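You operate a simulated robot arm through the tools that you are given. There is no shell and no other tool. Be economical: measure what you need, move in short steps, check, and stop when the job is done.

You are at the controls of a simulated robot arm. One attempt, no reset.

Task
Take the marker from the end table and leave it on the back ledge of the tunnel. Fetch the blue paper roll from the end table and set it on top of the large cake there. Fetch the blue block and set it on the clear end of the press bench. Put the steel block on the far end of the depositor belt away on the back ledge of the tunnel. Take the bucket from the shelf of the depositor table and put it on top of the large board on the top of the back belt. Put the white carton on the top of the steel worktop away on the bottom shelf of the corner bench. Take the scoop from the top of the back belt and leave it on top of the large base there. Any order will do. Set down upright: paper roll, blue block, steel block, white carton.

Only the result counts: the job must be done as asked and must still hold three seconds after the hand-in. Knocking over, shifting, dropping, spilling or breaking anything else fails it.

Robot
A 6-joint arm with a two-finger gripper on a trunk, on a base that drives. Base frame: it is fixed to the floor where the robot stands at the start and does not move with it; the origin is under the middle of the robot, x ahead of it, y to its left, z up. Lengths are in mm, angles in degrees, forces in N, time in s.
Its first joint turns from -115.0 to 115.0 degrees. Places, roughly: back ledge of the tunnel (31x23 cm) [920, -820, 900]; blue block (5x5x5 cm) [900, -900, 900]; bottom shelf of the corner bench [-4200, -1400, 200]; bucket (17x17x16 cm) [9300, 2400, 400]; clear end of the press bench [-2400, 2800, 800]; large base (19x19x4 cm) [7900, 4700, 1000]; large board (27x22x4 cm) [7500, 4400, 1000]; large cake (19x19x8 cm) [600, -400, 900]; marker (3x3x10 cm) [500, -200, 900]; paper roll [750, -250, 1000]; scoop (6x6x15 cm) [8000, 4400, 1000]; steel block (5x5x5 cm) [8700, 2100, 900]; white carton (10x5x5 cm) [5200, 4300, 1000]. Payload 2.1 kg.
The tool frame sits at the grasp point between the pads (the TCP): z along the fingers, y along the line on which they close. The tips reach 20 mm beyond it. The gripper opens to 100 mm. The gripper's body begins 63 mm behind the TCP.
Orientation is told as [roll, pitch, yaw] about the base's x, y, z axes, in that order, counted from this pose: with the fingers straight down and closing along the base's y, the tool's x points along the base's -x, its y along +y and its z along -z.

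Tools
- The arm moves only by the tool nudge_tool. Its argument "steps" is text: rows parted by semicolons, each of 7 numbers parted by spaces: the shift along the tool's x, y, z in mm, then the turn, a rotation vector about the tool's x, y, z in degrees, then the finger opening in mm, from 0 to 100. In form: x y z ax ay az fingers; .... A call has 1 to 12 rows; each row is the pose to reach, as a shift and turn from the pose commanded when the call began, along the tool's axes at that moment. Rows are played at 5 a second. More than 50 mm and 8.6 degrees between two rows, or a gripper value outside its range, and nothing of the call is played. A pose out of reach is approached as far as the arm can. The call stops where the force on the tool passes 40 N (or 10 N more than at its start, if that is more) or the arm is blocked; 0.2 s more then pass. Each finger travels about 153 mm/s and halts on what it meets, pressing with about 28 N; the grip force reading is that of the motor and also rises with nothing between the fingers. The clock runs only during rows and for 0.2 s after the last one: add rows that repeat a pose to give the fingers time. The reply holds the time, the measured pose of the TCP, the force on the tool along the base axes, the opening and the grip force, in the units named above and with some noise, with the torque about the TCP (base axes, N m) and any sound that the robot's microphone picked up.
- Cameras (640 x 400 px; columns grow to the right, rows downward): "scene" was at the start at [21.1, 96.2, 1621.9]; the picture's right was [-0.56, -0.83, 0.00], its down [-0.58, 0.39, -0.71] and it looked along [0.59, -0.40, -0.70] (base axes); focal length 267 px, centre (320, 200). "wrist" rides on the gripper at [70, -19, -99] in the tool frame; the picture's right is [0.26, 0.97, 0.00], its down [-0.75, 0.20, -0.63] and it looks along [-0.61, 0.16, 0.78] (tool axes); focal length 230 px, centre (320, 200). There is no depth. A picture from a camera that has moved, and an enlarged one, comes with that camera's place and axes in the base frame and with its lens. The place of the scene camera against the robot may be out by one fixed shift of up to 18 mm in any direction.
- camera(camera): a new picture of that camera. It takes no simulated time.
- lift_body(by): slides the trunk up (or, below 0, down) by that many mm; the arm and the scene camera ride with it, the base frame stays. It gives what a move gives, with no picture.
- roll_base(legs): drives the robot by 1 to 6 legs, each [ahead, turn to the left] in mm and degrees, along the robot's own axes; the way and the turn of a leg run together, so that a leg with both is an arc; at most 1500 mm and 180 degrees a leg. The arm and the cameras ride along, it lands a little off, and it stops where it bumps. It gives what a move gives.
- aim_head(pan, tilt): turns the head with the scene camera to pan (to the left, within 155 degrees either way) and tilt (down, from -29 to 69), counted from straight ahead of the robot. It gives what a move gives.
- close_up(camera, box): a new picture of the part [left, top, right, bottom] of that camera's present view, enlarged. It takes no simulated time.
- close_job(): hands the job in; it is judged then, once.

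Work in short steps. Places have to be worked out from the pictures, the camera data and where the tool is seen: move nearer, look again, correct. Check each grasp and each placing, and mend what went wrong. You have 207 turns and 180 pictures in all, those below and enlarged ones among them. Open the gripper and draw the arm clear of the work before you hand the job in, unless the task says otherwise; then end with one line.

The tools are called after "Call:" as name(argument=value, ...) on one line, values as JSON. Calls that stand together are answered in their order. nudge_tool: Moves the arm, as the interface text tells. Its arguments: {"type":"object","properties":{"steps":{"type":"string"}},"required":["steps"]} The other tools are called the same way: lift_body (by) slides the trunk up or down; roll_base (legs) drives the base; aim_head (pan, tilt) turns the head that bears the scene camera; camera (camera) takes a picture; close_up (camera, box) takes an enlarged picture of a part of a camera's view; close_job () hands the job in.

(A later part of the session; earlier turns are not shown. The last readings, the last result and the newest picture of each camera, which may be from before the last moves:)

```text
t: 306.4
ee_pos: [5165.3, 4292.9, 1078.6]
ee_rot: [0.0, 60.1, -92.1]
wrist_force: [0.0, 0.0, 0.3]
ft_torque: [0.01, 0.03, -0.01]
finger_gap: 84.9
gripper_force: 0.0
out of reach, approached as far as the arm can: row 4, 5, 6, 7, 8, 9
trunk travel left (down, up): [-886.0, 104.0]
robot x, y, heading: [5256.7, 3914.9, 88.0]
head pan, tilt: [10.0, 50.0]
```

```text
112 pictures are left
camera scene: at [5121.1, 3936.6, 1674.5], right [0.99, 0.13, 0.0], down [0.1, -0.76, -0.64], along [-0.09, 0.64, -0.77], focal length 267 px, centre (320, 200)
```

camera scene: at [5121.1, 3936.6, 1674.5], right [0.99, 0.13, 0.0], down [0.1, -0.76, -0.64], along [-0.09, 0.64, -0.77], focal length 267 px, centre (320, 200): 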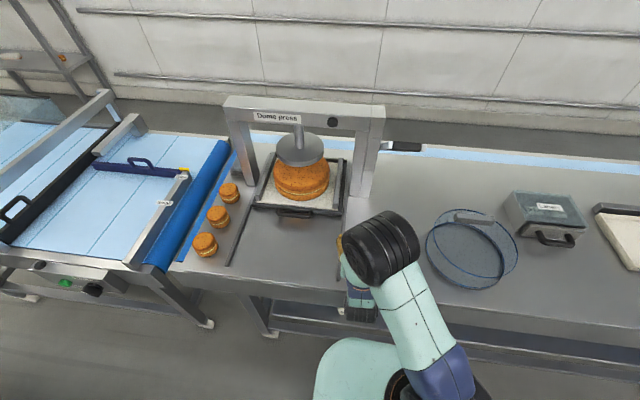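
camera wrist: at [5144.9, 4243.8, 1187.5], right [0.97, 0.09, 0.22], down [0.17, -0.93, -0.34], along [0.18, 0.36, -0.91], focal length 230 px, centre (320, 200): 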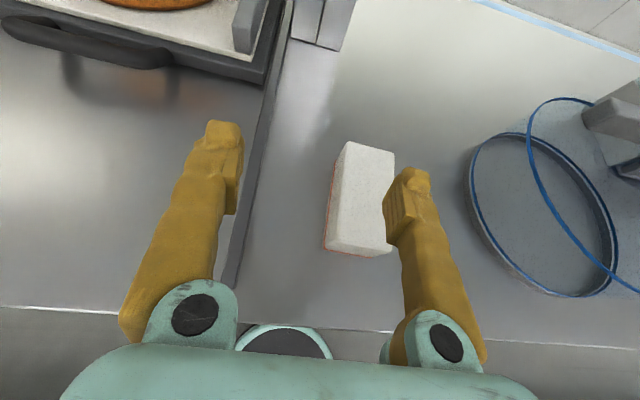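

The tilted pose works but wants more distance. I back the base 120 mm and go to a pre-grasp pose in line with the carton.

Call:
roll_base(legs=[[-120, 0]])

Call:
nudge_tool(steps="1 28 30 0 0 0 85; 2 56 60 0 0 0 85; 2 56 60 0 0 0 85")

Call:
camera(camera="wrist")

```text
t: 307.7
ee_pos: [5161.6, 4184.2, 1074.5]
ee_rot: [0.2, 59.3, -92.3]
wrist_force: [0.7, -0.8, -0.8]
ft_torque: [-0.07, 0.02, 0.01]
finger_gap: 84.8
gripper_force: 0.0
trunk travel left (down, up): [-886.0, 104.0]
robot x, y, heading: [5256.3, 3791.3, 87.4]
head pan, tilt: [10.0, 50.0]
```

```text
t: 308.5
ee_pos: [5216.9, 4222.5, 1051.1]
ee_rot: [0.5, 60.1, -92.1]
wrist_force: [0.3, -0.5, 0.3]
ft_torque: [0.03, 0.01, 0.0]
finger_gap: 84.8
gripper_force: 0.1
trunk travel left (down, up): [-886.0, 104.0]
robot x, y, heading: [5252.0, 3794.1, 87.3]
head pan, tilt: [10.0, 50.0]
```

```text
111 pictures are left
camera wrist: at [5195.3, 4172.3, 1161.3], right [0.97, 0.09, 0.23], down [0.16, -0.93, -0.34], along [0.18, 0.36, -0.91], focal length 230 px, centre (320, 200)
```

wrist: 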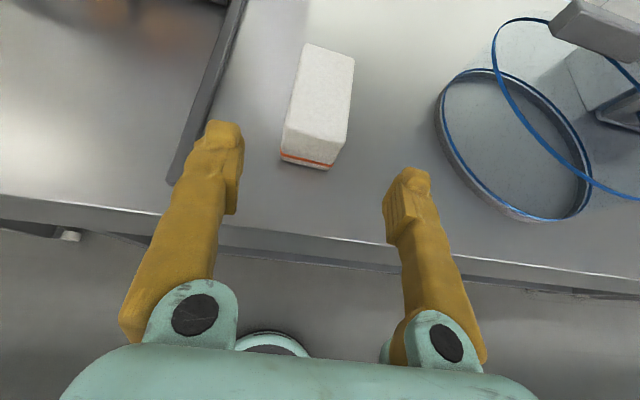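

Carton's near edge is at (5217,4280), aligned. I advance along the tool axis ~104 mm and close.

Call:
nudge_tool(steps="0 0 40 0 0 0 85; 0 0 75 0 0 0 85; 1 0 95 0 0 0 85; 1 0 103 0 0 0 85; 1 0 103 0 0 0 40; 1 0 103 0 0 0 40; 1 0 103 0 0 0 40")

Call:
camera(camera="wrist")

```text
t: 310.1
ee_pos: [5210.1, 4316.8, 1000.2]
ee_rot: [0.7, 59.9, -92.2]
wrist_force: [-0.1, 0.5, 0.0]
ft_torque: [-0.03, 0.03, 0.02]
finger_gap: 47.0
gripper_force: 27.7
out of reach, approached as far as the arm can: row 1, 2, 3, 4, 5, 6, 7
trunk travel left (down, up): [-886.0, 104.0]
robot x, y, heading: [5253.9, 3792.3, 87.5]
head pan, tilt: [10.0, 50.0]
```

```text
110 pictures are left
camera wrist: at [5189.7, 4267.2, 1109.2], right [0.97, 0.08, 0.23], down [0.16, -0.93, -0.33], along [0.19, 0.36, -0.91], focal length 230 px, centre (320, 200)
```

wrist: 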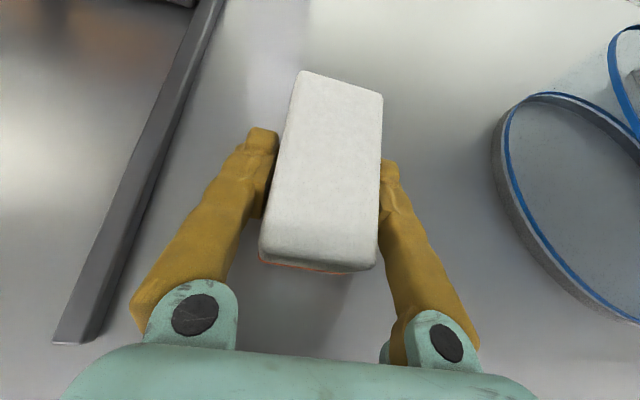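

Held (47 mm). I lift it straight up and retract, keeping the orientation.

Call:
nudge_tool(steps="26 0 -15 0 0 0 40; 52 0 -30 0 0 0 40; 78 0 -45 0 0 0 40; 78 0 -80 0 0 0 40; 78 0 -115 0 0 0 40; 78 0 -130 0 0 0 40; 78 0 -130 0 0 0 40")

Call:
camera(camera="wrist")

Call:
camera(camera="scene")

```text
t: 311.7
ee_pos: [5205.9, 4242.1, 1131.5]
ee_rot: [0.2, 60.0, -92.1]
wrist_force: [0.4, 0.1, -1.7]
ft_torque: [-0.01, 0.0, 0.0]
finger_gap: 47.3
gripper_force: 27.9
trunk travel left (down, up): [-886.0, 104.0]
robot x, y, heading: [5251.4, 3793.1, 87.5]
head pan, tilt: [10.0, 50.0]
```

```text
109 pictures are left
camera wrist: at [5185.5, 4193.7, 1240.7], right [0.97, 0.09, 0.23], down [0.16, -0.93, -0.33], along [0.18, 0.36, -0.92], focal length 230 px, centre (320, 200)
```

wrist: 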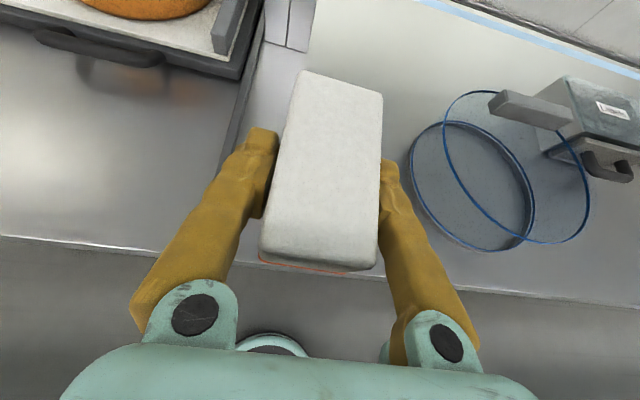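

```text
108 pictures are left
camera scene: at [5114.4, 3817.8, 1674.3], right [0.99, 0.13, 0.0], down [0.1, -0.76, -0.64], along [-0.08, 0.64, -0.77], focal length 267 px, centre (320, 200)
```

scene: 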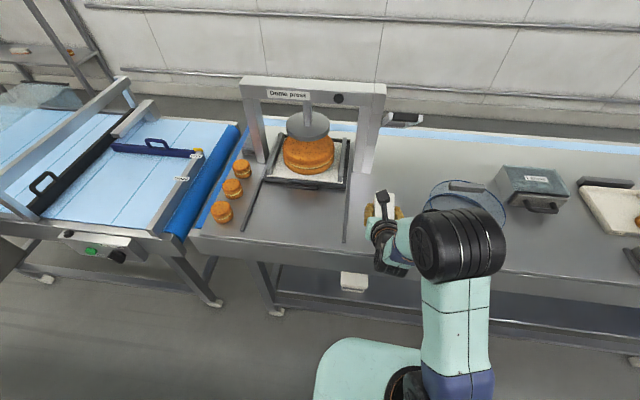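

Carton secured. I back off, turn west, and drive the corridor back, correcting heading as I go.

Call:
roll_base(legs=[[-200, 0], [0, 92.5], [1000, 0]])

```text
t: 322.0
ee_pos: [3821.8, 3429.2, 1132.6]
ee_rot: [0.2, 59.9, 4.7]
wrist_force: [-0.5, -0.9, -1.6]
ft_torque: [-0.01, -0.04, 0.02]
finger_gap: 46.9
gripper_force: 28.3
trunk travel left (down, up): [-886.0, 104.0]
robot x, y, heading: [4268.0, 3526.2, -175.3]
head pan, tilt: [10.0, 50.0]
```

Call:
roll_base(legs=[[0, -3.7], [1500, 0], [1500, 0], [1170, 0], [0, 50.8], [1500, 0]])

```text
t: 351.3
ee_pos: [-1117.1, 2199.3, 1131.6]
ee_rot: [0.2, 60.0, 46.3]
wrist_force: [-0.5, 0.7, -2.7]
ft_torque: [0.02, -0.05, 0.02]
finger_gap: 46.8
gripper_force: 27.9
trunk travel left (down, up): [-886.0, 104.0]
robot x, y, heading: [-852.5, 2564.0, -134.0]
head pan, tilt: [10.0, 50.0]
```

I continue south past the small bench, then west toward the corner bench.

Call:
roll_base(legs=[[0, 39.2], [1500, 0], [1500, 0], [650, 0], [0, -85.2], [1200, 0]])

Call:
aim_head(pan=15, tilt=25)

Call:
camera(camera="scene")

```text
t: 379.9
ee_pos: [-2647.5, -1244.8, 1131.7]
ee_rot: [0.2, 60.0, 5.5]
wrist_force: [0.7, 0.4, -2.7]
ft_torque: [0.01, -0.05, 0.01]
finger_gap: 46.5
gripper_force: 27.6
trunk travel left (down, up): [-886.0, 104.0]
robot x, y, heading: [-2206.7, -1137.9, -174.9]
head pan, tilt: [10.0, 50.0]
```

```text
t: 380.8
ee_pos: [-2648.9, -1243.9, 1131.4]
ee_rot: [0.2, 60.0, 5.4]
wrist_force: [-0.5, -0.4, -2.1]
ft_torque: [-0.02, -0.01, 0.02]
finger_gap: 47.3
gripper_force: 27.6
trunk travel left (down, up): [-886.0, 104.0]
robot x, y, heading: [-2211.8, -1134.0, -174.6]
head pan, tilt: [15.0, 25.0]
```

```text
107 pictures are left
camera scene: at [-2209.3, -1301.2, 1711.8], right [-0.35, 0.94, 0.0], down [0.4, 0.15, -0.91], along [-0.85, -0.31, -0.42], focal length 267 px, centre (320, 200)
```

scene: 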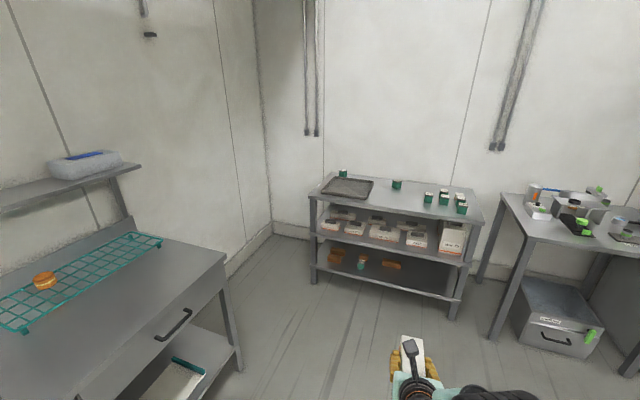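

Corner bench front at x≈-3950 (y -1990..-842); bottom shelf z≈190, next shelf ≈500. The right part of the bottom shelf around (-4050,-1090) is empty. I drive to about (-3400,-1020), facing it.

Call:
roll_base(legs=[[0, -10.9], [1190, 0], [0, 5.5]])

Call:
lift_body(by=-600)

Call:
aim_head(pan=5, tilt=40)

Call:
camera(camera="scene")

Call:
camera(camera="wrist")

```text
t: 388.0
ee_pos: [-3812.4, -1057.3, 1131.7]
ee_rot: [0.2, 60.0, -1.7]
wrist_force: [-0.5, 0.3, -2.7]
ft_torque: [0.01, -0.02, -0.04]
finger_gap: 47.0
gripper_force: 28.6
trunk travel left (down, up): [-886.0, 104.0]
robot x, y, heading: [-3360.2, -1007.1, 178.5]
head pan, tilt: [15.0, 25.0]
```

```text
refused: -600 is not a number from -400 to 400
```

```text
t: 388.7
ee_pos: [-3812.5, -1057.9, 1131.4]
ee_rot: [0.3, 59.9, -1.6]
wrist_force: [-0.1, -0.1, -2.5]
ft_torque: [-0.02, -0.02, 0.04]
finger_gap: 47.1
gripper_force: 28.1
trunk travel left (down, up): [-886.0, 104.0]
robot x, y, heading: [-3364.1, -1008.1, 178.3]
head pan, tilt: [5.0, 40.0]
```

```text
106 pictures are left
camera scene: at [-3378.2, -1150.1, 1688.6], right [-0.06, 1.0, 0.0], down [0.64, 0.04, -0.77], along [-0.77, -0.04, -0.64], focal length 267 px, centre (320, 200)
```

scene: 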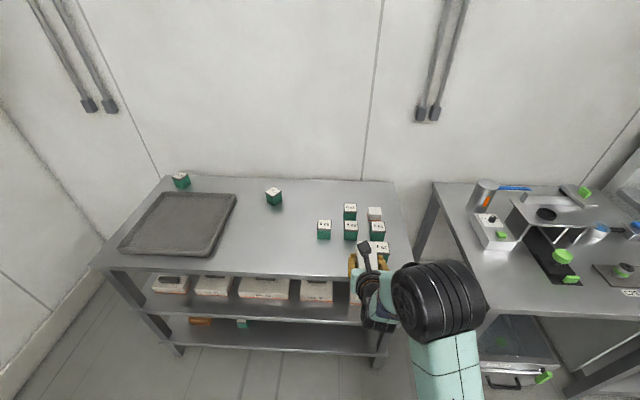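

```text
105 pictures are left
camera wrist: at [-3761.6, -1077.4, 1240.6], right [-0.1, 0.97, 0.23], down [0.93, 0.17, -0.33], along [-0.36, 0.18, -0.92], focal length 230 px, centre (320, 200)
```

wrist: 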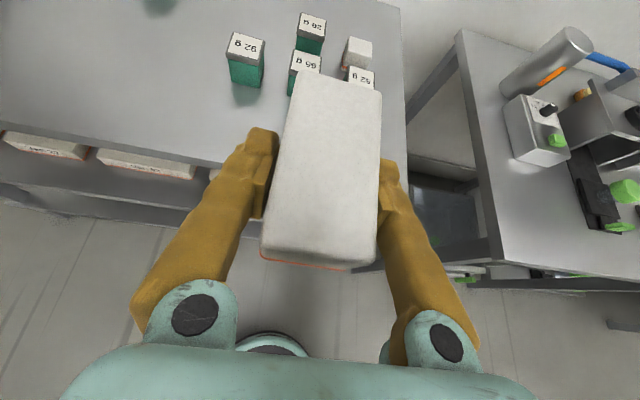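

Lateral position is good (y≈-1058, leg at ≈-850). I lower the trunk in stages in front of the bench.

Call:
lift_body(by=-400)

Call:
lift_body(by=-400)

Call:
camera(camera="scene")

Call:
camera(camera="wrist")

```text
t: 392.6
ee_pos: [-3813.6, -1057.4, 732.2]
ee_rot: [0.2, 60.0, -1.7]
wrist_force: [-1.1, 0.7, -1.8]
ft_torque: [-0.06, -0.05, 0.0]
finger_gap: 46.9
gripper_force: 27.9
trunk travel left (down, up): [-486.0, 504.0]
robot x, y, heading: [-3361.8, -1005.4, 178.2]
head pan, tilt: [5.0, 40.0]
```

```text
t: 396.4
ee_pos: [-3811.6, -1056.4, 331.1]
ee_rot: [0.2, 60.0, -1.8]
wrist_force: [-0.5, -0.2, -1.5]
ft_torque: [0.0, 0.01, 0.02]
finger_gap: 47.1
gripper_force: 28.1
trunk travel left (down, up): [-86.0, 904.0]
robot x, y, heading: [-3361.8, -1002.1, 178.3]
head pan, tilt: [5.0, 40.0]
```

```text
104 pictures are left
camera scene: at [-3378.1, -1149.6, 888.5], right [-0.06, 1.0, 0.0], down [0.64, 0.04, -0.77], along [-0.76, -0.04, -0.64], focal length 267 px, centre (320, 200)
```

scene: 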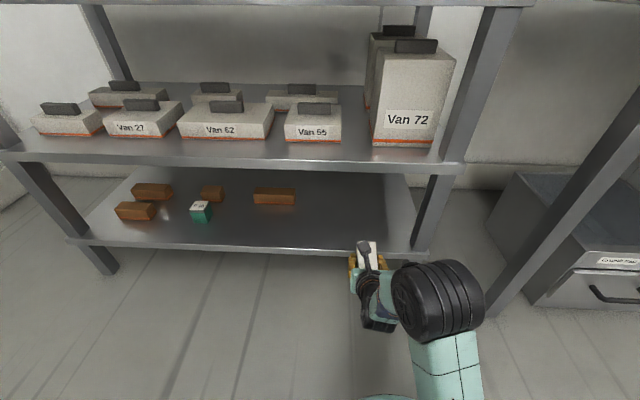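

```text
103 pictures are left
camera wrist: at [-3761.4, -1077.0, 440.6], right [-0.1, 0.97, 0.23], down [0.93, 0.17, -0.33], along [-0.36, 0.18, -0.92], focal length 230 px, centre (320, 200)
```

wrist: 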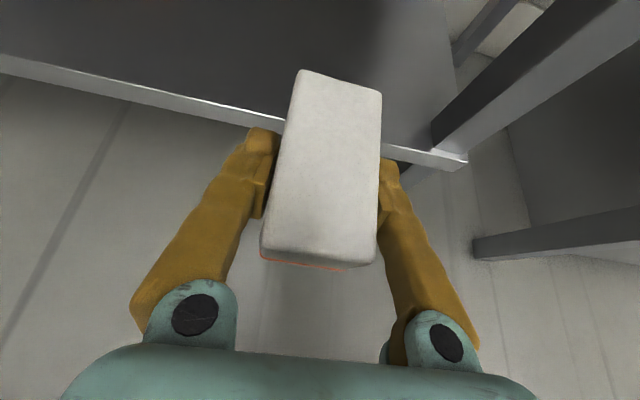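

The bottom shelf (z≈197) is free on this right side, leg inner face at y≈-905. I lower 70 more, then drive forward 225 to insert the carton about 35 mm above the shelf.

Call:
lift_body(by=-70)

Call:
roll_base(legs=[[225, 0]])

Call:
camera(camera="wrist")

Call:
camera(camera="scene")

```text
t: 397.5
ee_pos: [-3812.7, -1056.8, 261.9]
ee_rot: [0.2, 60.0, -1.6]
wrist_force: [-0.4, -0.2, -1.8]
ft_torque: [0.01, -0.02, -0.03]
finger_gap: 47.0
gripper_force: 27.8
trunk travel left (down, up): [-16.0, 974.0]
robot x, y, heading: [-3362.7, -1005.5, 178.3]
head pan, tilt: [5.0, 40.0]
```

```text
t: 399.2
ee_pos: [-4042.4, -1046.8, 261.4]
ee_rot: [0.2, 59.9, -2.0]
wrist_force: [0.2, 0.1, -1.5]
ft_torque: [-0.01, -0.03, 0.01]
finger_gap: 47.2
gripper_force: 27.8
trunk travel left (down, up): [-16.0, 974.0]
robot x, y, heading: [-3592.0, -998.3, 178.0]
head pan, tilt: [5.0, 40.0]
```

```text
102 pictures are left
camera wrist: at [-3991.9, -1067.3, 370.6], right [-0.09, 0.97, 0.23], down [0.93, 0.17, -0.33], along [-0.36, 0.18, -0.92], focal length 230 px, centre (320, 200)
```

wrist: 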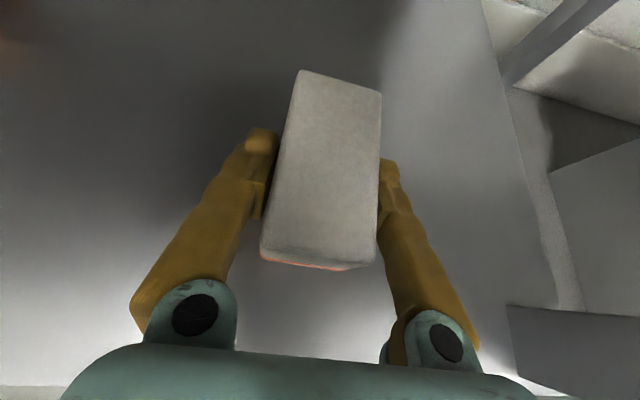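

```text
101 pictures are left
camera scene: at [-3608.9, -1141.6, 818.5], right [-0.05, 1.0, 0.0], down [0.64, 0.03, -0.77], along [-0.76, -0.04, -0.64], focal length 267 px, centre (320, 200)
```

scene: 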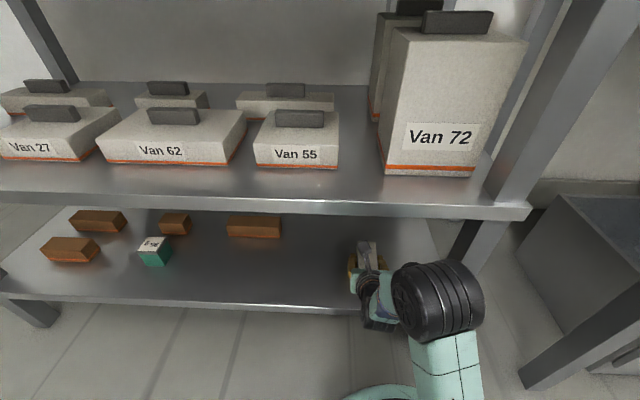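

Carton is inside, above the free shelf area. I lower it vertically with the force guard.

Call:
nudge_tool(steps="-13 0 7.5 0 0 0 40; -22 0 12.5 0 0 0 40; -25 0 14 0 0 0 40; -27.5 0 16 0 0 0 40; -30 0 17.5 0 0 0 40; -33 0 19 0 0 0 40; -35.5 0 20.5 0 0 0 40; -38 0 22 0 0 0 40; -40 0 23 0 0 0 40; -40 0 23 0 0 0 40")

```text
t: 400.0
ee_pos: [-4044.4, -1048.6, 239.7]
ee_rot: [-0.1, 61.4, -2.3]
wrist_force: [7.0, 2.0, 24.2]
ft_torque: [0.25, -0.63, -0.12]
finger_gap: 47.0
gripper_force: 27.8
trunk travel left (down, up): [-16.0, 974.0]
robot x, y, heading: [-3589.3, -999.2, 177.8]
head pan, tilt: [5.0, 40.0]
stopped in row 4: the force on the tool passed its limit at 44 N (the readings are from after the stop); the commanded pose is now the measured one
```

Contact at TCP z≈240. I check what touches before releasing.

Call:
camera(camera="wrist")

Call:
close_up(camera="scene", box=[280, 200, 480, 340])

```text
100 pictures are left
camera wrist: at [-3991.0, -1068.1, 348.0], right [-0.09, 0.97, 0.22], down [0.92, 0.16, -0.36], along [-0.38, 0.18, -0.91], focal length 230 px, centre (320, 200)
```

wrist: 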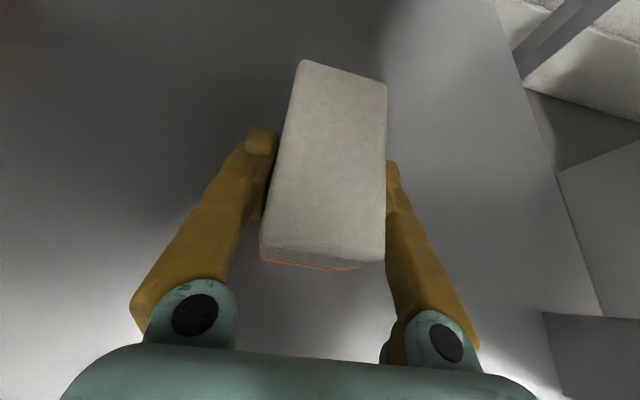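

```text
2.86 times, centred on (380, 270) of scene
camera zoom: at [-3605.9, -1141.3, 818.8], right [-0.05, 1.0, 0.0], down [0.64, 0.03, -0.77], along [-0.77, -0.04, -0.64], focal length 763 px, centre (149, 0)
```

zoom: 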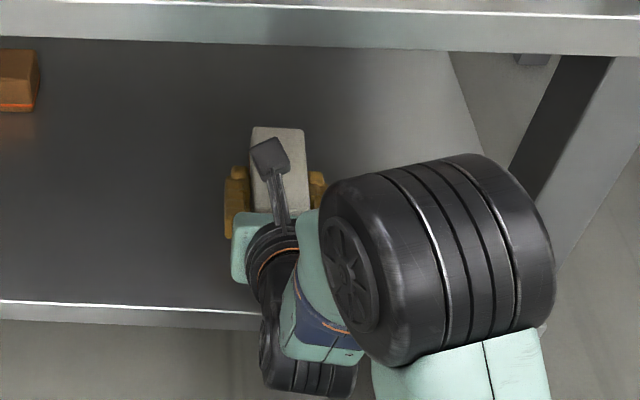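

The torque shows the carton's near edge bearing; the tool is pitched 1.4° up. I level it, then release and check.

Call:
nudge_tool(steps="0 0 0 0 -1.5 0 40; 0 0 0 0 -1.5 0 40")

```text
t: 400.6
ee_pos: [-4044.8, -1047.8, 239.4]
ee_rot: [-0.1, 60.0, -2.3]
wrist_force: [-3.7, -2.1, 26.7]
ft_torque: [0.03, 0.92, 0.01]
finger_gap: 47.3
gripper_force: 27.9
trunk travel left (down, up): [-16.0, 974.0]
robot x, y, heading: [-3593.8, -999.3, 178.0]
head pan, tilt: [5.0, 40.0]
```

Contact has shifted to the far edge, so it's lying flat. I open and pull back along the tool axis.

Call:
nudge_tool(steps="0 0 0 0 -0.7 0 40; 0 0 0 0 -0.7 0 80; 0 0 0 0 -0.7 0 80; 0 0 -25 0 -0.7 0 80; 0 0 -55 0 -0.7 0 80; 0 0 -85 0 -0.7 0 80; 0 0 -85 0 -0.7 0 80")

Call:
camera(camera="wrist")

```text
t: 402.2
ee_pos: [-4000.5, -1064.0, 278.2]
ee_rot: [0.0, 58.4, -2.2]
wrist_force: [0.1, -0.5, 0.2]
ft_torque: [0.02, 0.0, 0.02]
finger_gap: 79.9
gripper_force: 0.1
out of reach, approached as far as the arm can: row 5, 6, 7
trunk travel left (down, up): [-16.0, 974.0]
robot x, y, heading: [-3592.2, -995.7, 178.0]
head pan, tilt: [5.0, 40.0]
```

```text
98 pictures are left
camera wrist: at [-3953.0, -1083.7, 388.2], right [-0.1, 0.97, 0.22], down [0.94, 0.16, -0.31], along [-0.34, 0.18, -0.92], focal length 230 px, centre (320, 200)
```

wrist: 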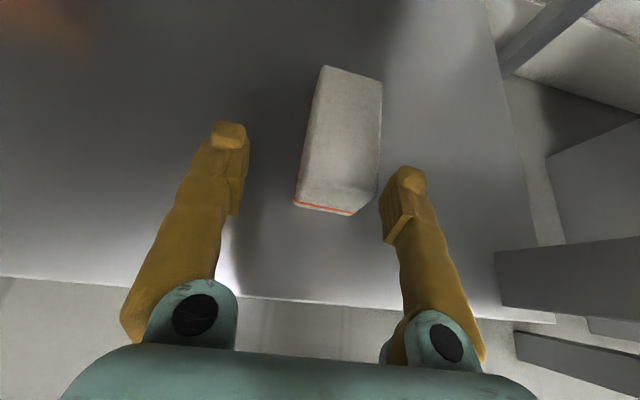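

Carton stands flat on the shelf. I back out, raise the trunk, and return the tool to vertical.

Call:
roll_base(legs=[[-420, 0]])

Call:
lift_body(by=400)

Call:
lift_body(by=400)

Call:
close_up(camera="scene", box=[160, 120, 520, 345])

Call:
nudge_tool(steps="0 0 0 0 -8 0 60; 0 0 0 0 -16 0 60; 0 0 0 0 -24 0 60; 0 0 0 0 -32 0 60; 0 0 0 0 -40 0 60; 0 0 0 0 -48 0 60; 0 0 0 0 -55 0 60; 0 0 0 0 -58.4 0 60; 0 0 0 0 -58.4 0 60")

```text
t: 404.8
ee_pos: [-3585.4, -1075.5, 278.2]
ee_rot: [0.0, 58.5, -3.2]
wrist_force: [0.3, 0.1, 0.3]
ft_torque: [0.02, 0.0, 0.02]
finger_gap: 80.3
gripper_force: 0.0
trunk travel left (down, up): [-16.0, 974.0]
robot x, y, heading: [-3174.9, -1015.3, 176.9]
head pan, tilt: [5.0, 40.0]
```

```text
t: 408.6
ee_pos: [-3585.5, -1075.4, 678.2]
ee_rot: [0.0, 58.5, -3.0]
wrist_force: [0.1, -0.1, 0.6]
ft_torque: [-0.01, -0.01, 0.02]
finger_gap: 80.0
gripper_force: 0.0
trunk travel left (down, up): [-416.0, 574.0]
robot x, y, heading: [-3176.8, -1016.9, 176.8]
head pan, tilt: [5.0, 40.0]
```

```text
t: 412.4
ee_pos: [-3586.5, -1075.8, 1076.1]
ee_rot: [0.0, 58.5, -3.1]
wrist_force: [-0.2, 0.5, -0.5]
ft_torque: [0.0, -0.01, 0.03]
finger_gap: 80.1
gripper_force: 0.1
trunk travel left (down, up): [-816.0, 174.0]
robot x, y, heading: [-3175.0, -1015.9, 177.1]
head pan, tilt: [5.0, 40.0]
```

```text
1.78 times, centred on (340, 232) of scene
camera zoom: at [-3195.2, -1159.9, 1618.5], right [-0.03, 1.0, 0.0], down [0.64, 0.02, -0.77], along [-0.77, -0.03, -0.64], focal length 475 px, centre (284, 142)
```

zoom: 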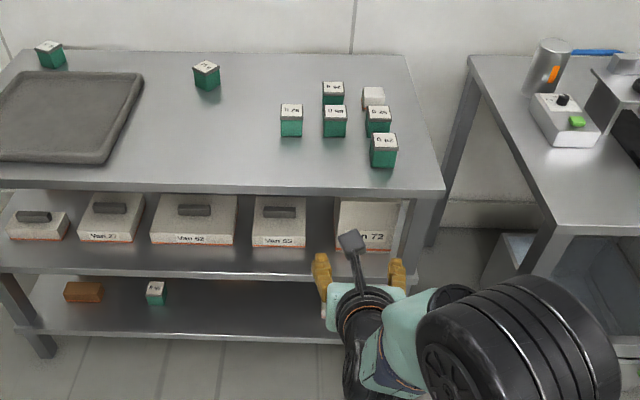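

```text
t: 414.4
ee_pos: [-3585.7, -1076.1, 1078.6]
ee_rot: [0.1, 0.1, -3.1]
wrist_force: [-0.1, -0.3, -0.4]
ft_torque: [0.0, -0.01, 0.01]
finger_gap: 60.1
gripper_force: 0.0
out of reach, approached as far as the arm can: row 3
trunk travel left (down, up): [-816.0, 174.0]
robot x, y, heading: [-3174.5, -1015.9, 176.9]
head pan, tilt: [5.0, 40.0]
```

Now I head back to the corridor: reverse east, then north.

Call:
roll_base(legs=[[-1500, 0], [-480, 0], [0, -92.4], [1500, 0], [1500, 0], [690, 0]])

```text
t: 445.7
ee_pos: [-804.0, 2915.3, 1077.5]
ee_rot: [0.0, 0.2, -95.5]
wrist_force: [0.2, -0.3, -0.9]
ft_torque: [0.03, -0.03, -0.04]
finger_gap: 60.2
gripper_force: 0.2
trunk travel left (down, up): [-816.0, 174.0]
robot x, y, heading: [-760.5, 2503.8, 84.5]
head pan, tilt: [5.0, 40.0]
```

Call:
roll_base(legs=[[0, -45.3], [1497, 0], [0, -37.6], [1500, 0], [1500, 0], [900, 0]])

```text
t: 475.6
ee_pos: [4732.4, 3831.4, 1078.3]
ee_rot: [0.0, 0.1, -175.8]
wrist_force: [0.1, -0.2, -0.1]
ft_torque: [0.03, 0.03, 0.01]
finger_gap: 60.1
gripper_force: 0.2
trunk travel left (down, up): [-816.0, 174.0]
robot x, y, heading: [4332.1, 3723.3, 4.4]
head pan, tilt: [5.0, 40.0]
```

I continue to x≈6900 along y≈3600 and look at the back belt and the depositor area.

Call:
roll_base(legs=[[0, -7.9], [1500, 0], [1100, 0]])

Call:
aim_head(pan=35, tilt=22)

Call:
camera(camera="scene")

Call:
aim_head(pan=-30, tilt=22)

Call:
camera(camera="scene")

```text
t: 489.0
ee_pos: [7363.2, 3494.9, 1078.4]
ee_rot: [0.1, 0.2, 174.3]
wrist_force: [-0.7, 0.0, -0.9]
ft_torque: [0.0, 0.03, -0.01]
finger_gap: 60.2
gripper_force: 0.1
trunk travel left (down, up): [-816.0, 174.0]
robot x, y, heading: [6953.8, 3451.5, -5.9]
head pan, tilt: [5.0, 40.0]
```

```text
t: 489.9
ee_pos: [7363.8, 3494.2, 1077.6]
ee_rot: [0.0, 0.2, 174.4]
wrist_force: [0.6, -0.5, 0.1]
ft_torque: [-0.03, -0.01, 0.0]
finger_gap: 60.1
gripper_force: 0.1
trunk travel left (down, up): [-816.0, 174.0]
robot x, y, heading: [6947.5, 3454.4, -5.9]
head pan, tilt: [35.0, 22.0]
```

```text
96 pictures are left
camera scene: at [6999.5, 3645.8, 1646.7], right [0.49, -0.87, 0.0], down [-0.33, -0.18, -0.93], along [0.81, 0.45, -0.38], focal length 267 px, centre (320, 200)
```

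scene: 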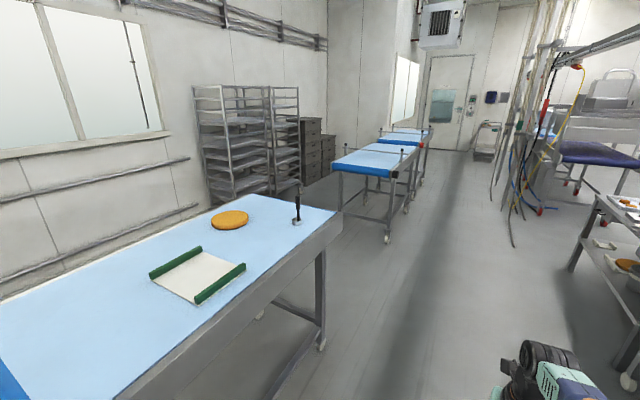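

```text
t: 491.3
ee_pos: [7363.8, 3495.3, 1077.8]
ee_rot: [0.0, 0.1, 174.3]
wrist_force: [0.2, -0.6, 0.5]
ft_torque: [0.01, 0.0, -0.02]
finger_gap: 60.0
gripper_force: 0.0
trunk travel left (down, up): [-816.0, 174.0]
robot x, y, heading: [6948.4, 3449.9, -5.8]
head pan, tilt: [-30.0, 22.0]
```

```text
95 pictures are left
camera scene: at [6994.0, 3546.5, 1646.7], right [-0.58, -0.81, 0.0], down [-0.3, 0.22, -0.93], along [0.75, -0.54, -0.37], focal length 267 px, centre (320, 200)
```

scene: 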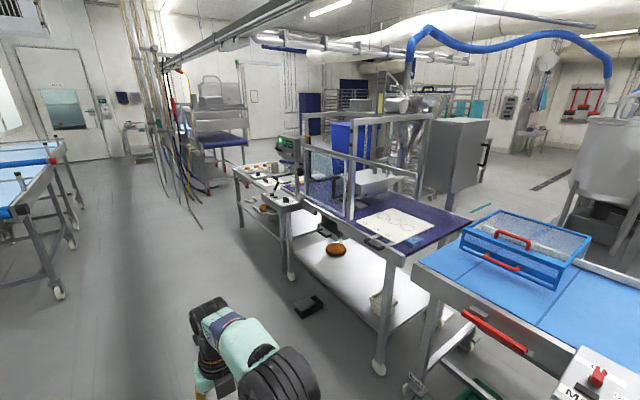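

The back belt (z≈975, y 4240–4920) carries the board (~7512,4476), the round base (~7890,4695) and the standing scoop (~8070,4400). I move in front of them.

Call:
roll_base(legs=[[0, 24.5], [1090, 0], [0, 71.3]])

Call:
aim_head(pan=0, tilt=40)

Call:
camera(camera="scene")

Call:
close_up(camera="scene", box=[260, 60, 500, 210])

```text
t: 501.2
ee_pos: [7891.4, 4204.3, 1077.6]
ee_rot: [0.0, 0.2, -90.0]
wrist_force: [1.1, -0.1, -0.3]
ft_torque: [0.02, -0.01, 0.02]
finger_gap: 60.1
gripper_force: 0.0
trunk travel left (down, up): [-816.0, 174.0]
robot x, y, heading: [7976.6, 3795.7, 89.7]
head pan, tilt: [-30.0, 22.0]
```

```text
t: 502.1
ee_pos: [7892.9, 4204.6, 1077.5]
ee_rot: [0.0, 0.1, -89.9]
wrist_force: [0.5, -0.1, 0.6]
ft_torque: [0.01, 0.0, 0.01]
finger_gap: 60.0
gripper_force: 0.1
trunk travel left (down, up): [-816.0, 174.0]
robot x, y, heading: [7976.2, 3796.1, 90.0]
head pan, tilt: [0.0, 40.0]
```

```text
94 pictures are left
camera scene: at [7848.2, 3825.6, 1618.6], right [1.0, 0.0, 0.0], down [0.0, -0.64, -0.77], along [0.0, 0.77, -0.64], focal length 267 px, centre (320, 200)
```

scene: 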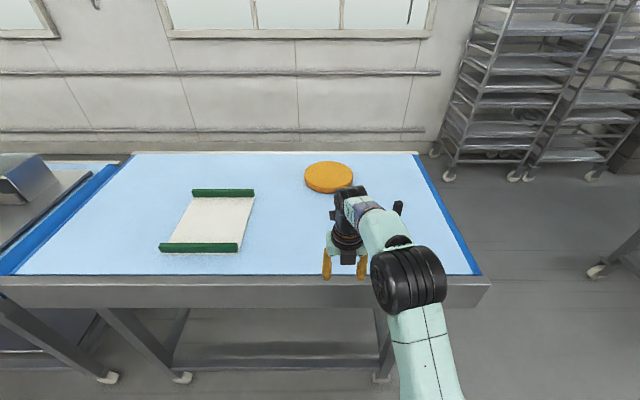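

```text
2.67 times, centred on (380, 135) of scene
camera zoom: at [7848.2, 3825.6, 1618.6], right [1.0, 0.0, 0.0], down [0.0, -0.64, -0.77], along [0.0, 0.77, -0.64], focal length 712 px, centre (160, 373)
```

zoom: 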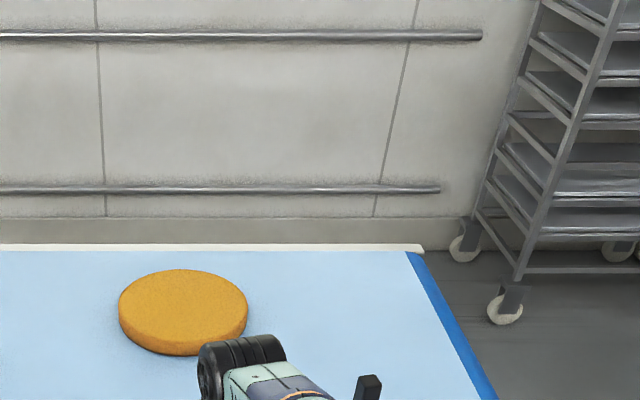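

Base top centre ≈(7880,4693), belt front edge y≈4269. The base is too deep for a vertical tool, so I'll use a forward-tilted tool (70°), which also suits the standing handle. I tilt now.

Call:
nudge_tool(steps="9 0 -5 0 7.8 0 60; 18 0 -10 0 15.6 0 60; 27 0 -15 0 23.4 0 60; 36 0 -20 0 31.2 0 60; 45 0 -25 0 39 0 60; 54 0 -30 0 46.8 0 60; 63 0 -35 0 54.6 0 60; 72 0 -40 0 62.4 0 60; 80 0 -45 0 70 0 60; 80 0 -45 0 70 0 60")

Call:
camera(camera="wrist")

Call:
camera(camera="scene")

```text
t: 504.3
ee_pos: [7892.0, 4284.9, 1123.4]
ee_rot: [0.0, 70.0, -90.0]
wrist_force: [0.7, -0.1, 0.1]
ft_torque: [-0.03, 0.03, -0.01]
finger_gap: 60.1
gripper_force: 0.1
out of reach, approached as far as the arm can: row 6, 7
trunk travel left (down, up): [-816.0, 174.0]
robot x, y, heading: [7976.4, 3800.2, 89.9]
head pan, tilt: [0.0, 40.0]
```

```text
92 pictures are left
camera wrist: at [7873.7, 4215.8, 1221.6], right [0.97, 0.09, 0.24], down [0.2, -0.85, -0.49], along [0.16, 0.52, -0.84], focal length 230 px, centre (320, 200)
```

wrist: 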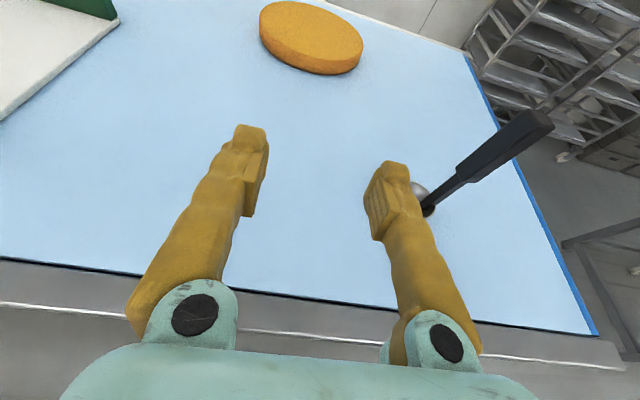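

```text
91 pictures are left
camera scene: at [7848.3, 3825.2, 1618.6], right [1.0, 0.0, 0.0], down [0.0, -0.64, -0.77], along [0.0, 0.77, -0.64], focal length 267 px, centre (320, 200)
```

scene: 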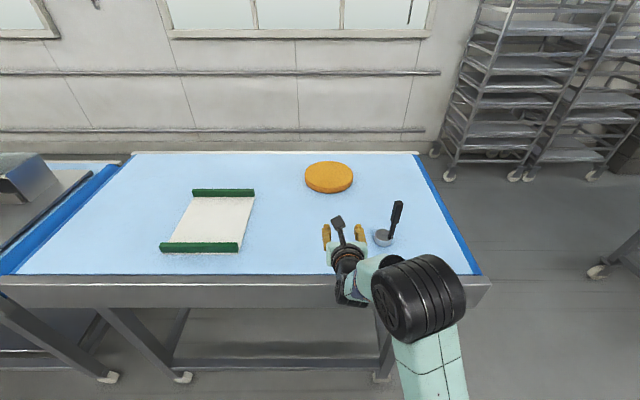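

Scoop's handle stands around (8065,4395). I move sideways in front of it and lower to handle height for a better view.

Call:
nudge_tool(steps="0 43 0 0 0 0 60; 0 86 0 0 0 0 60; 0 129 0 0 0 0 60; 0 173 0 0 0 0 60; -22 173 8 0 0 0 60; -45 173 16 0 0 0 60; -45 173 16 0 0 0 60")

Call:
camera(camera="wrist")

Call:
camera(camera="scene")

```text
t: 505.9
ee_pos: [7929.9, 4281.7, 1124.6]
ee_rot: [0.3, 70.2, -89.9]
wrist_force: [0.5, -0.1, 0.4]
ft_torque: [-0.03, -0.01, 0.01]
finger_gap: 60.3
gripper_force: 0.1
out of reach, approached as far as the arm can: row 1, 2, 3, 4, 5, 6, 7
trunk travel left (down, up): [-816.0, 174.0]
robot x, y, heading: [7969.8, 3796.9, 90.0]
head pan, tilt: [0.0, 40.0]
```

```text
90 pictures are left
camera wrist: at [7910.9, 4212.6, 1224.0], right [0.97, 0.08, 0.24], down [0.2, -0.85, -0.49], along [0.17, 0.52, -0.84], focal length 230 px, centre (320, 200)
```

wrist: 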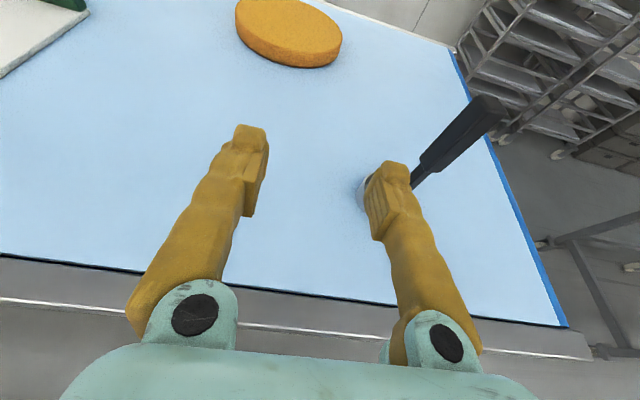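

```text
89 pictures are left
camera scene: at [7848.1, 3825.5, 1618.6], right [1.0, 0.0, 0.0], down [0.0, -0.64, -0.77], along [0.0, 0.77, -0.64], focal length 267 px, centre (320, 200)
```

scene: 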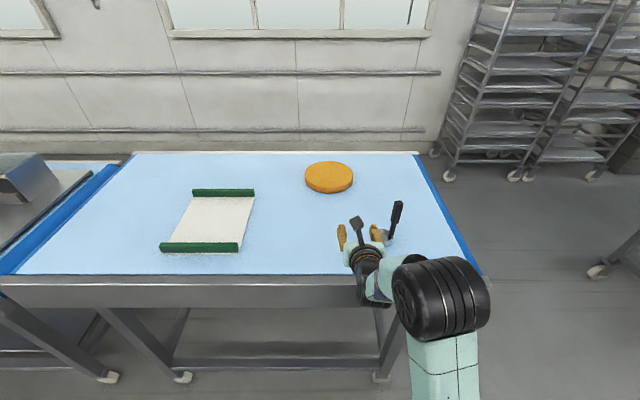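

The arm can't move farther right of its axis with this tool posture, so I rotate the base 14° right to face the scoop instead.

Call:
roll_base(legs=[[0, -14]])

Call:
camera(camera="wrist")

Call:
close_up(camera="scene", box=[240, 140, 480, 290])

```text
t: 507.2
ee_pos: [8050.9, 4278.0, 1125.7]
ee_rot: [0.3, 70.1, -104.4]
wrist_force: [0.6, -0.7, -0.5]
ft_torque: [0.01, 0.03, 0.02]
finger_gap: 60.1
gripper_force: 0.0
trunk travel left (down, up): [-816.0, 174.0]
robot x, y, heading: [7976.0, 3798.9, 75.4]
head pan, tilt: [0.0, 40.0]
```

```text
88 pictures are left
camera wrist: at [8015.7, 4215.6, 1224.0], right [0.96, -0.16, 0.24], down [-0.02, -0.87, -0.49], along [0.29, 0.46, -0.84], focal length 230 px, centre (320, 200)
```

wrist: 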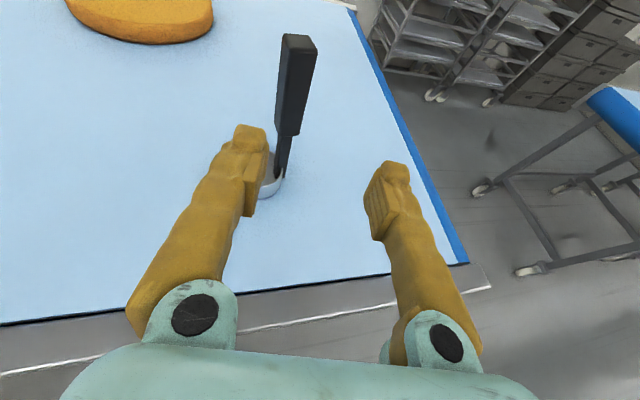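

```text
2.67 times, centred on (360, 215) of scene
camera zoom: at [7858.4, 3859.6, 1618.5], right [0.97, -0.25, 0.0], down [-0.16, -0.62, -0.77], along [0.19, 0.74, -0.64], focal length 712 px, centre (213, 160)
```

zoom: 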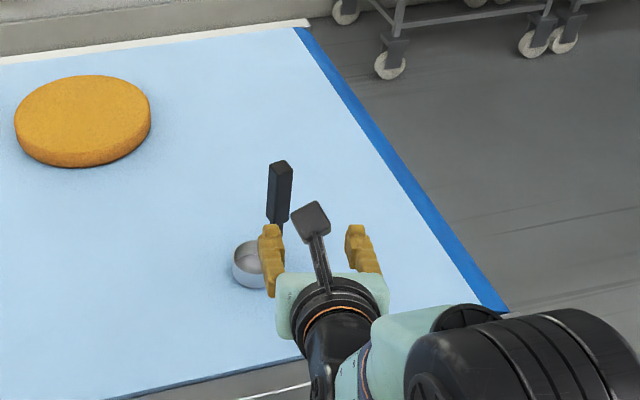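

Handle at about (8052,4390), thick part z≈1060–1130. I shift left 27, drop to z≈1090, and advance 109 with open fingers.

Call:
nudge_tool(steps="0 -27 0 0 0 0 60; -33 -27 12 0 0 0 60; -20 -27 46 0 0 0 60; -8 -27 80 0 0 0 60; -8 -27 80 0 0 0 60")

Call:
camera(camera="wrist")

```text
t: 508.4
ee_pos: [8041.6, 4355.1, 1092.1]
ee_rot: [0.4, 70.2, -104.4]
wrist_force: [-1.1, -0.7, 0.8]
ft_torque: [0.0, -0.03, 0.0]
finger_gap: 59.7
gripper_force: 0.1
trunk travel left (down, up): [-816.0, 174.0]
robot x, y, heading: [7974.0, 3795.4, 75.6]
head pan, tilt: [0.0, 40.0]
```

```text
86 pictures are left
camera wrist: at [8006.4, 4292.5, 1190.6], right [0.96, -0.16, 0.24], down [-0.02, -0.87, -0.49], along [0.29, 0.46, -0.84], focal length 230 px, centre (320, 200)
```

wrist: 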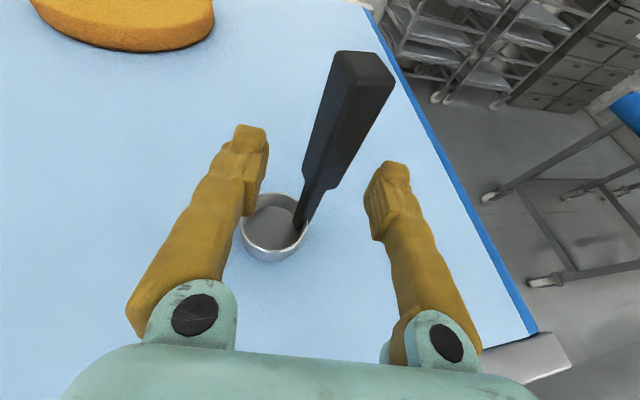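

Handle is between the fingers, 34 mm ahead and 7 mm right. I advance and close.

Call:
nudge_tool(steps="5 7 13 0 0 0 60; 11 7 31 0 0 0 60; 11 7 31 0 0 0 60; 11 7 31 0 0 0 10; 11 7 31 0 0 0 10; 11 7 31 0 0 0 10")

Call:
camera(camera="wrist")

```text
t: 509.8
ee_pos: [8059.7, 4382.6, 1091.1]
ee_rot: [0.3, 70.1, -104.4]
wrist_force: [0.0, -0.1, 0.4]
ft_torque: [0.02, -0.01, 0.0]
finger_gap: 10.0
gripper_force: 0.2
trunk travel left (down, up): [-816.0, 174.0]
robot x, y, heading: [7972.9, 3797.0, 76.0]
head pan, tilt: [0.0, 40.0]
```

```text
85 pictures are left
camera wrist: at [8023.7, 4321.5, 1189.4], right [0.96, -0.16, 0.24], down [-0.02, -0.87, -0.49], along [0.29, 0.46, -0.84], focal length 230 px, centre (320, 200)
```

wrist: 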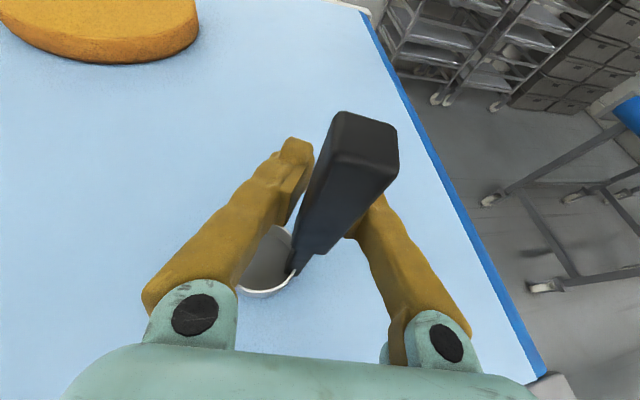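

The fingers reached the commanded 10 mm without force, so the handle isn't at the pads properly (it is thinner, or sits slightly behind them). I open, back up 10 mm, and close fully.

Call:
nudge_tool(steps="0 0 0 0 0 0 50; -3 -2 -9 0 0 0 50; -3 -2 -9 0 0 0 20; -3 -2 -9 0 0 0 5; -3 -2 -9 0 0 0 0; -3 -2 -9 0 0 0 0")

Call:
camera(camera="wrist")

Call:
close_up(camera="scene", box=[260, 150, 420, 250])

```text
t: 511.2
ee_pos: [8054.4, 4375.4, 1091.3]
ee_rot: [0.4, 70.1, -104.5]
wrist_force: [0.7, 0.4, 1.0]
ft_torque: [-0.02, 0.08, -0.01]
finger_gap: 11.5
gripper_force: 27.7
trunk travel left (down, up): [-816.0, 174.0]
robot x, y, heading: [7973.7, 3796.5, 75.5]
head pan, tilt: [0.0, 40.0]
```

```text
84 pictures are left
camera wrist: at [8019.1, 4312.8, 1189.9], right [0.96, -0.16, 0.24], down [-0.02, -0.87, -0.49], along [0.29, 0.46, -0.84], focal length 230 px, centre (320, 200)
```

wrist: 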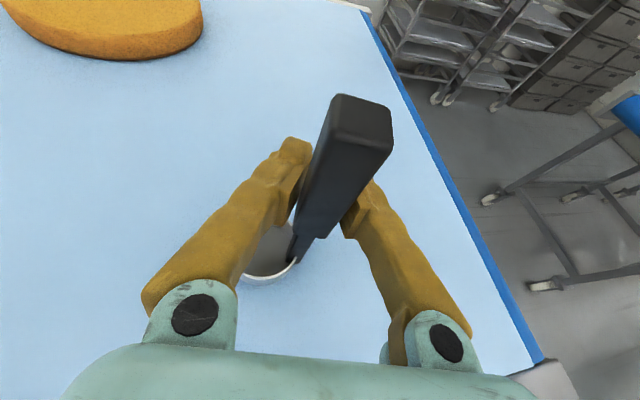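

```text
4.00 times, centred on (340, 200) of scene
camera zoom: at [7858.7, 3859.7, 1618.6], right [0.97, -0.25, 0.0], down [-0.16, -0.62, -0.77], along [0.19, 0.74, -0.64], focal length 1068 px, centre (240, 200)
```

zoom: 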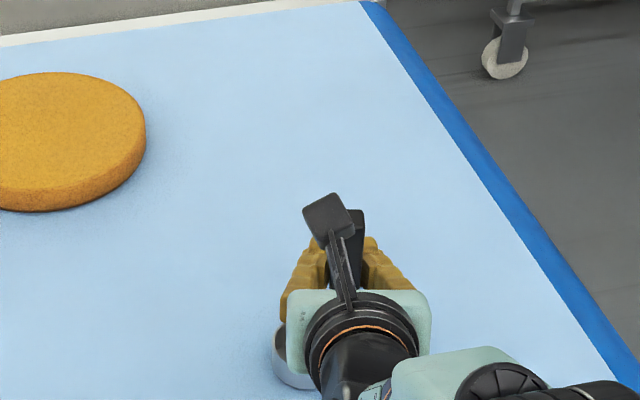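

Gripped firmly (11.5 mm, 28 N). I lift 80 mm, turn to face straight, and look.

Call:
nudge_tool(steps="25 0 -9 0 0 0 0; 50 0 -18 0 0 0 0; 75 0 -27 0 0 0 0; 75 0 -27 0 0 0 0")

Call:
roll_base(legs=[[0, 14.5], [150, 0]])

Call:
camera(camera="wrist")

Call:
camera(camera="scene")

```text
t: 512.2
ee_pos: [8054.7, 4376.4, 1168.9]
ee_rot: [0.3, 70.0, -104.4]
wrist_force: [0.5, -0.8, -0.5]
ft_torque: [0.02, -0.02, -0.05]
finger_gap: 11.6
gripper_force: 28.2
trunk travel left (down, up): [-816.0, 174.0]
robot x, y, heading: [7976.1, 3801.0, 75.7]
head pan, tilt: [0.0, 40.0]
```

```text
t: 514.4
ee_pos: [7903.8, 4524.6, 1169.4]
ee_rot: [0.4, 70.2, -89.5]
wrist_force: [0.0, 0.0, -2.2]
ft_torque: [0.03, 0.01, 0.01]
finger_gap: 11.3
gripper_force: 27.8
trunk travel left (down, up): [-816.0, 174.0]
robot x, y, heading: [7974.8, 3947.8, 90.4]
head pan, tilt: [0.0, 40.0]
```

```text
82 pictures are left
camera wrist: at [7885.1, 4455.5, 1267.9], right [0.97, 0.09, 0.24], down [0.2, -0.85, -0.49], along [0.16, 0.52, -0.84], focal length 230 px, centre (320, 200)
```

wrist: 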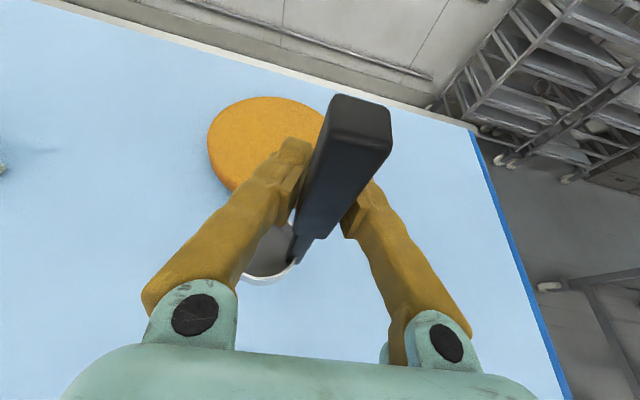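

```text
81 pictures are left
camera scene: at [7847.1, 3971.2, 1618.6], right [1.0, 0.01, 0.0], down [0.01, -0.64, -0.77], along [-0.01, 0.77, -0.64], focal length 267 px, centre (320, 200)
```

scene: 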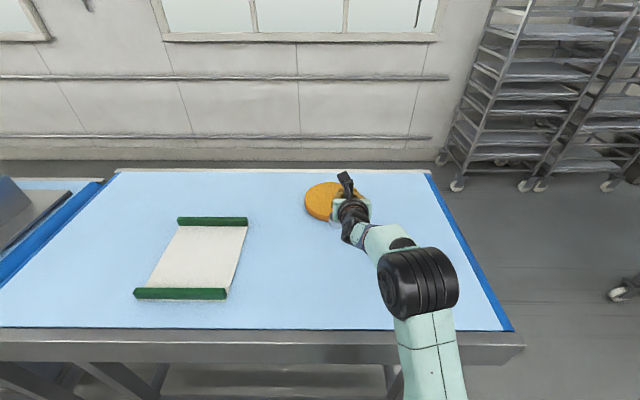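

Cake centre ≈(7862,4695). I drive 85 ahead and extend the arm so the bowl comes above the cake (target TCP ≈(7880,4680)).

Call:
roll_base(legs=[[85, 0]])

Call:
nudge_tool(steps="8 -8 22 0 0 0 0; 16 -16 44 0 0 0 0; 24 -24 66 0 0 0 0; 24 -24 66 0 0 0 0")

Call:
camera(camera="wrist")

Call:
camera(camera="scene")

```text
t: 515.5
ee_pos: [7900.8, 4598.7, 1176.6]
ee_rot: [0.5, 70.8, -89.3]
wrist_force: [-0.8, 0.4, -0.9]
ft_torque: [-0.02, 0.0, -0.04]
finger_gap: 11.0
gripper_force: 27.8
trunk travel left (down, up): [-816.0, 174.0]
robot x, y, heading: [7973.1, 4033.5, 90.5]
head pan, tilt: [0.0, 40.0]
```

```text
t: 516.5
ee_pos: [7878.5, 4675.3, 1169.3]
ee_rot: [0.4, 70.3, -89.3]
wrist_force: [-0.9, 0.2, -0.8]
ft_torque: [0.05, -0.06, 0.0]
finger_gap: 11.0
gripper_force: 28.0
trunk travel left (down, up): [-816.0, 174.0]
robot x, y, heading: [7972.5, 4033.0, 90.5]
head pan, tilt: [0.0, 40.0]
```

```text
80 pictures are left
camera wrist: at [7859.3, 4606.1, 1267.5], right [0.97, 0.09, 0.25], down [0.21, -0.84, -0.49], along [0.16, 0.53, -0.83], focal length 230 px, centre (320, 200)
```

wrist: 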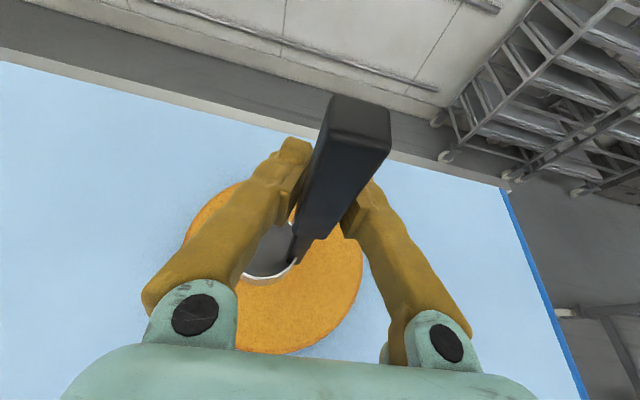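

```text
79 pictures are left
camera scene: at [7846.1, 4059.0, 1618.5], right [1.0, 0.01, 0.0], down [0.01, -0.64, -0.77], along [-0.01, 0.77, -0.64], focal length 267 px, centre (320, 200)
```

scene: 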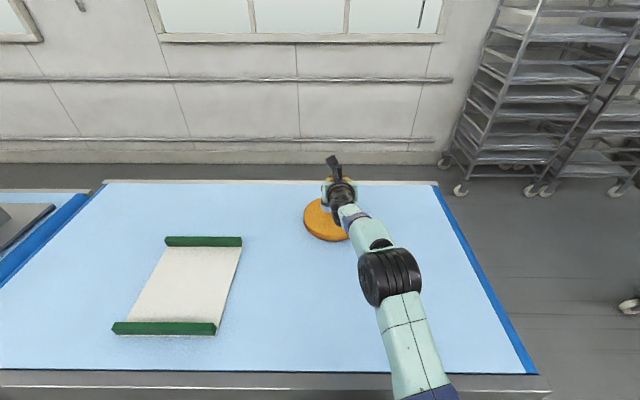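

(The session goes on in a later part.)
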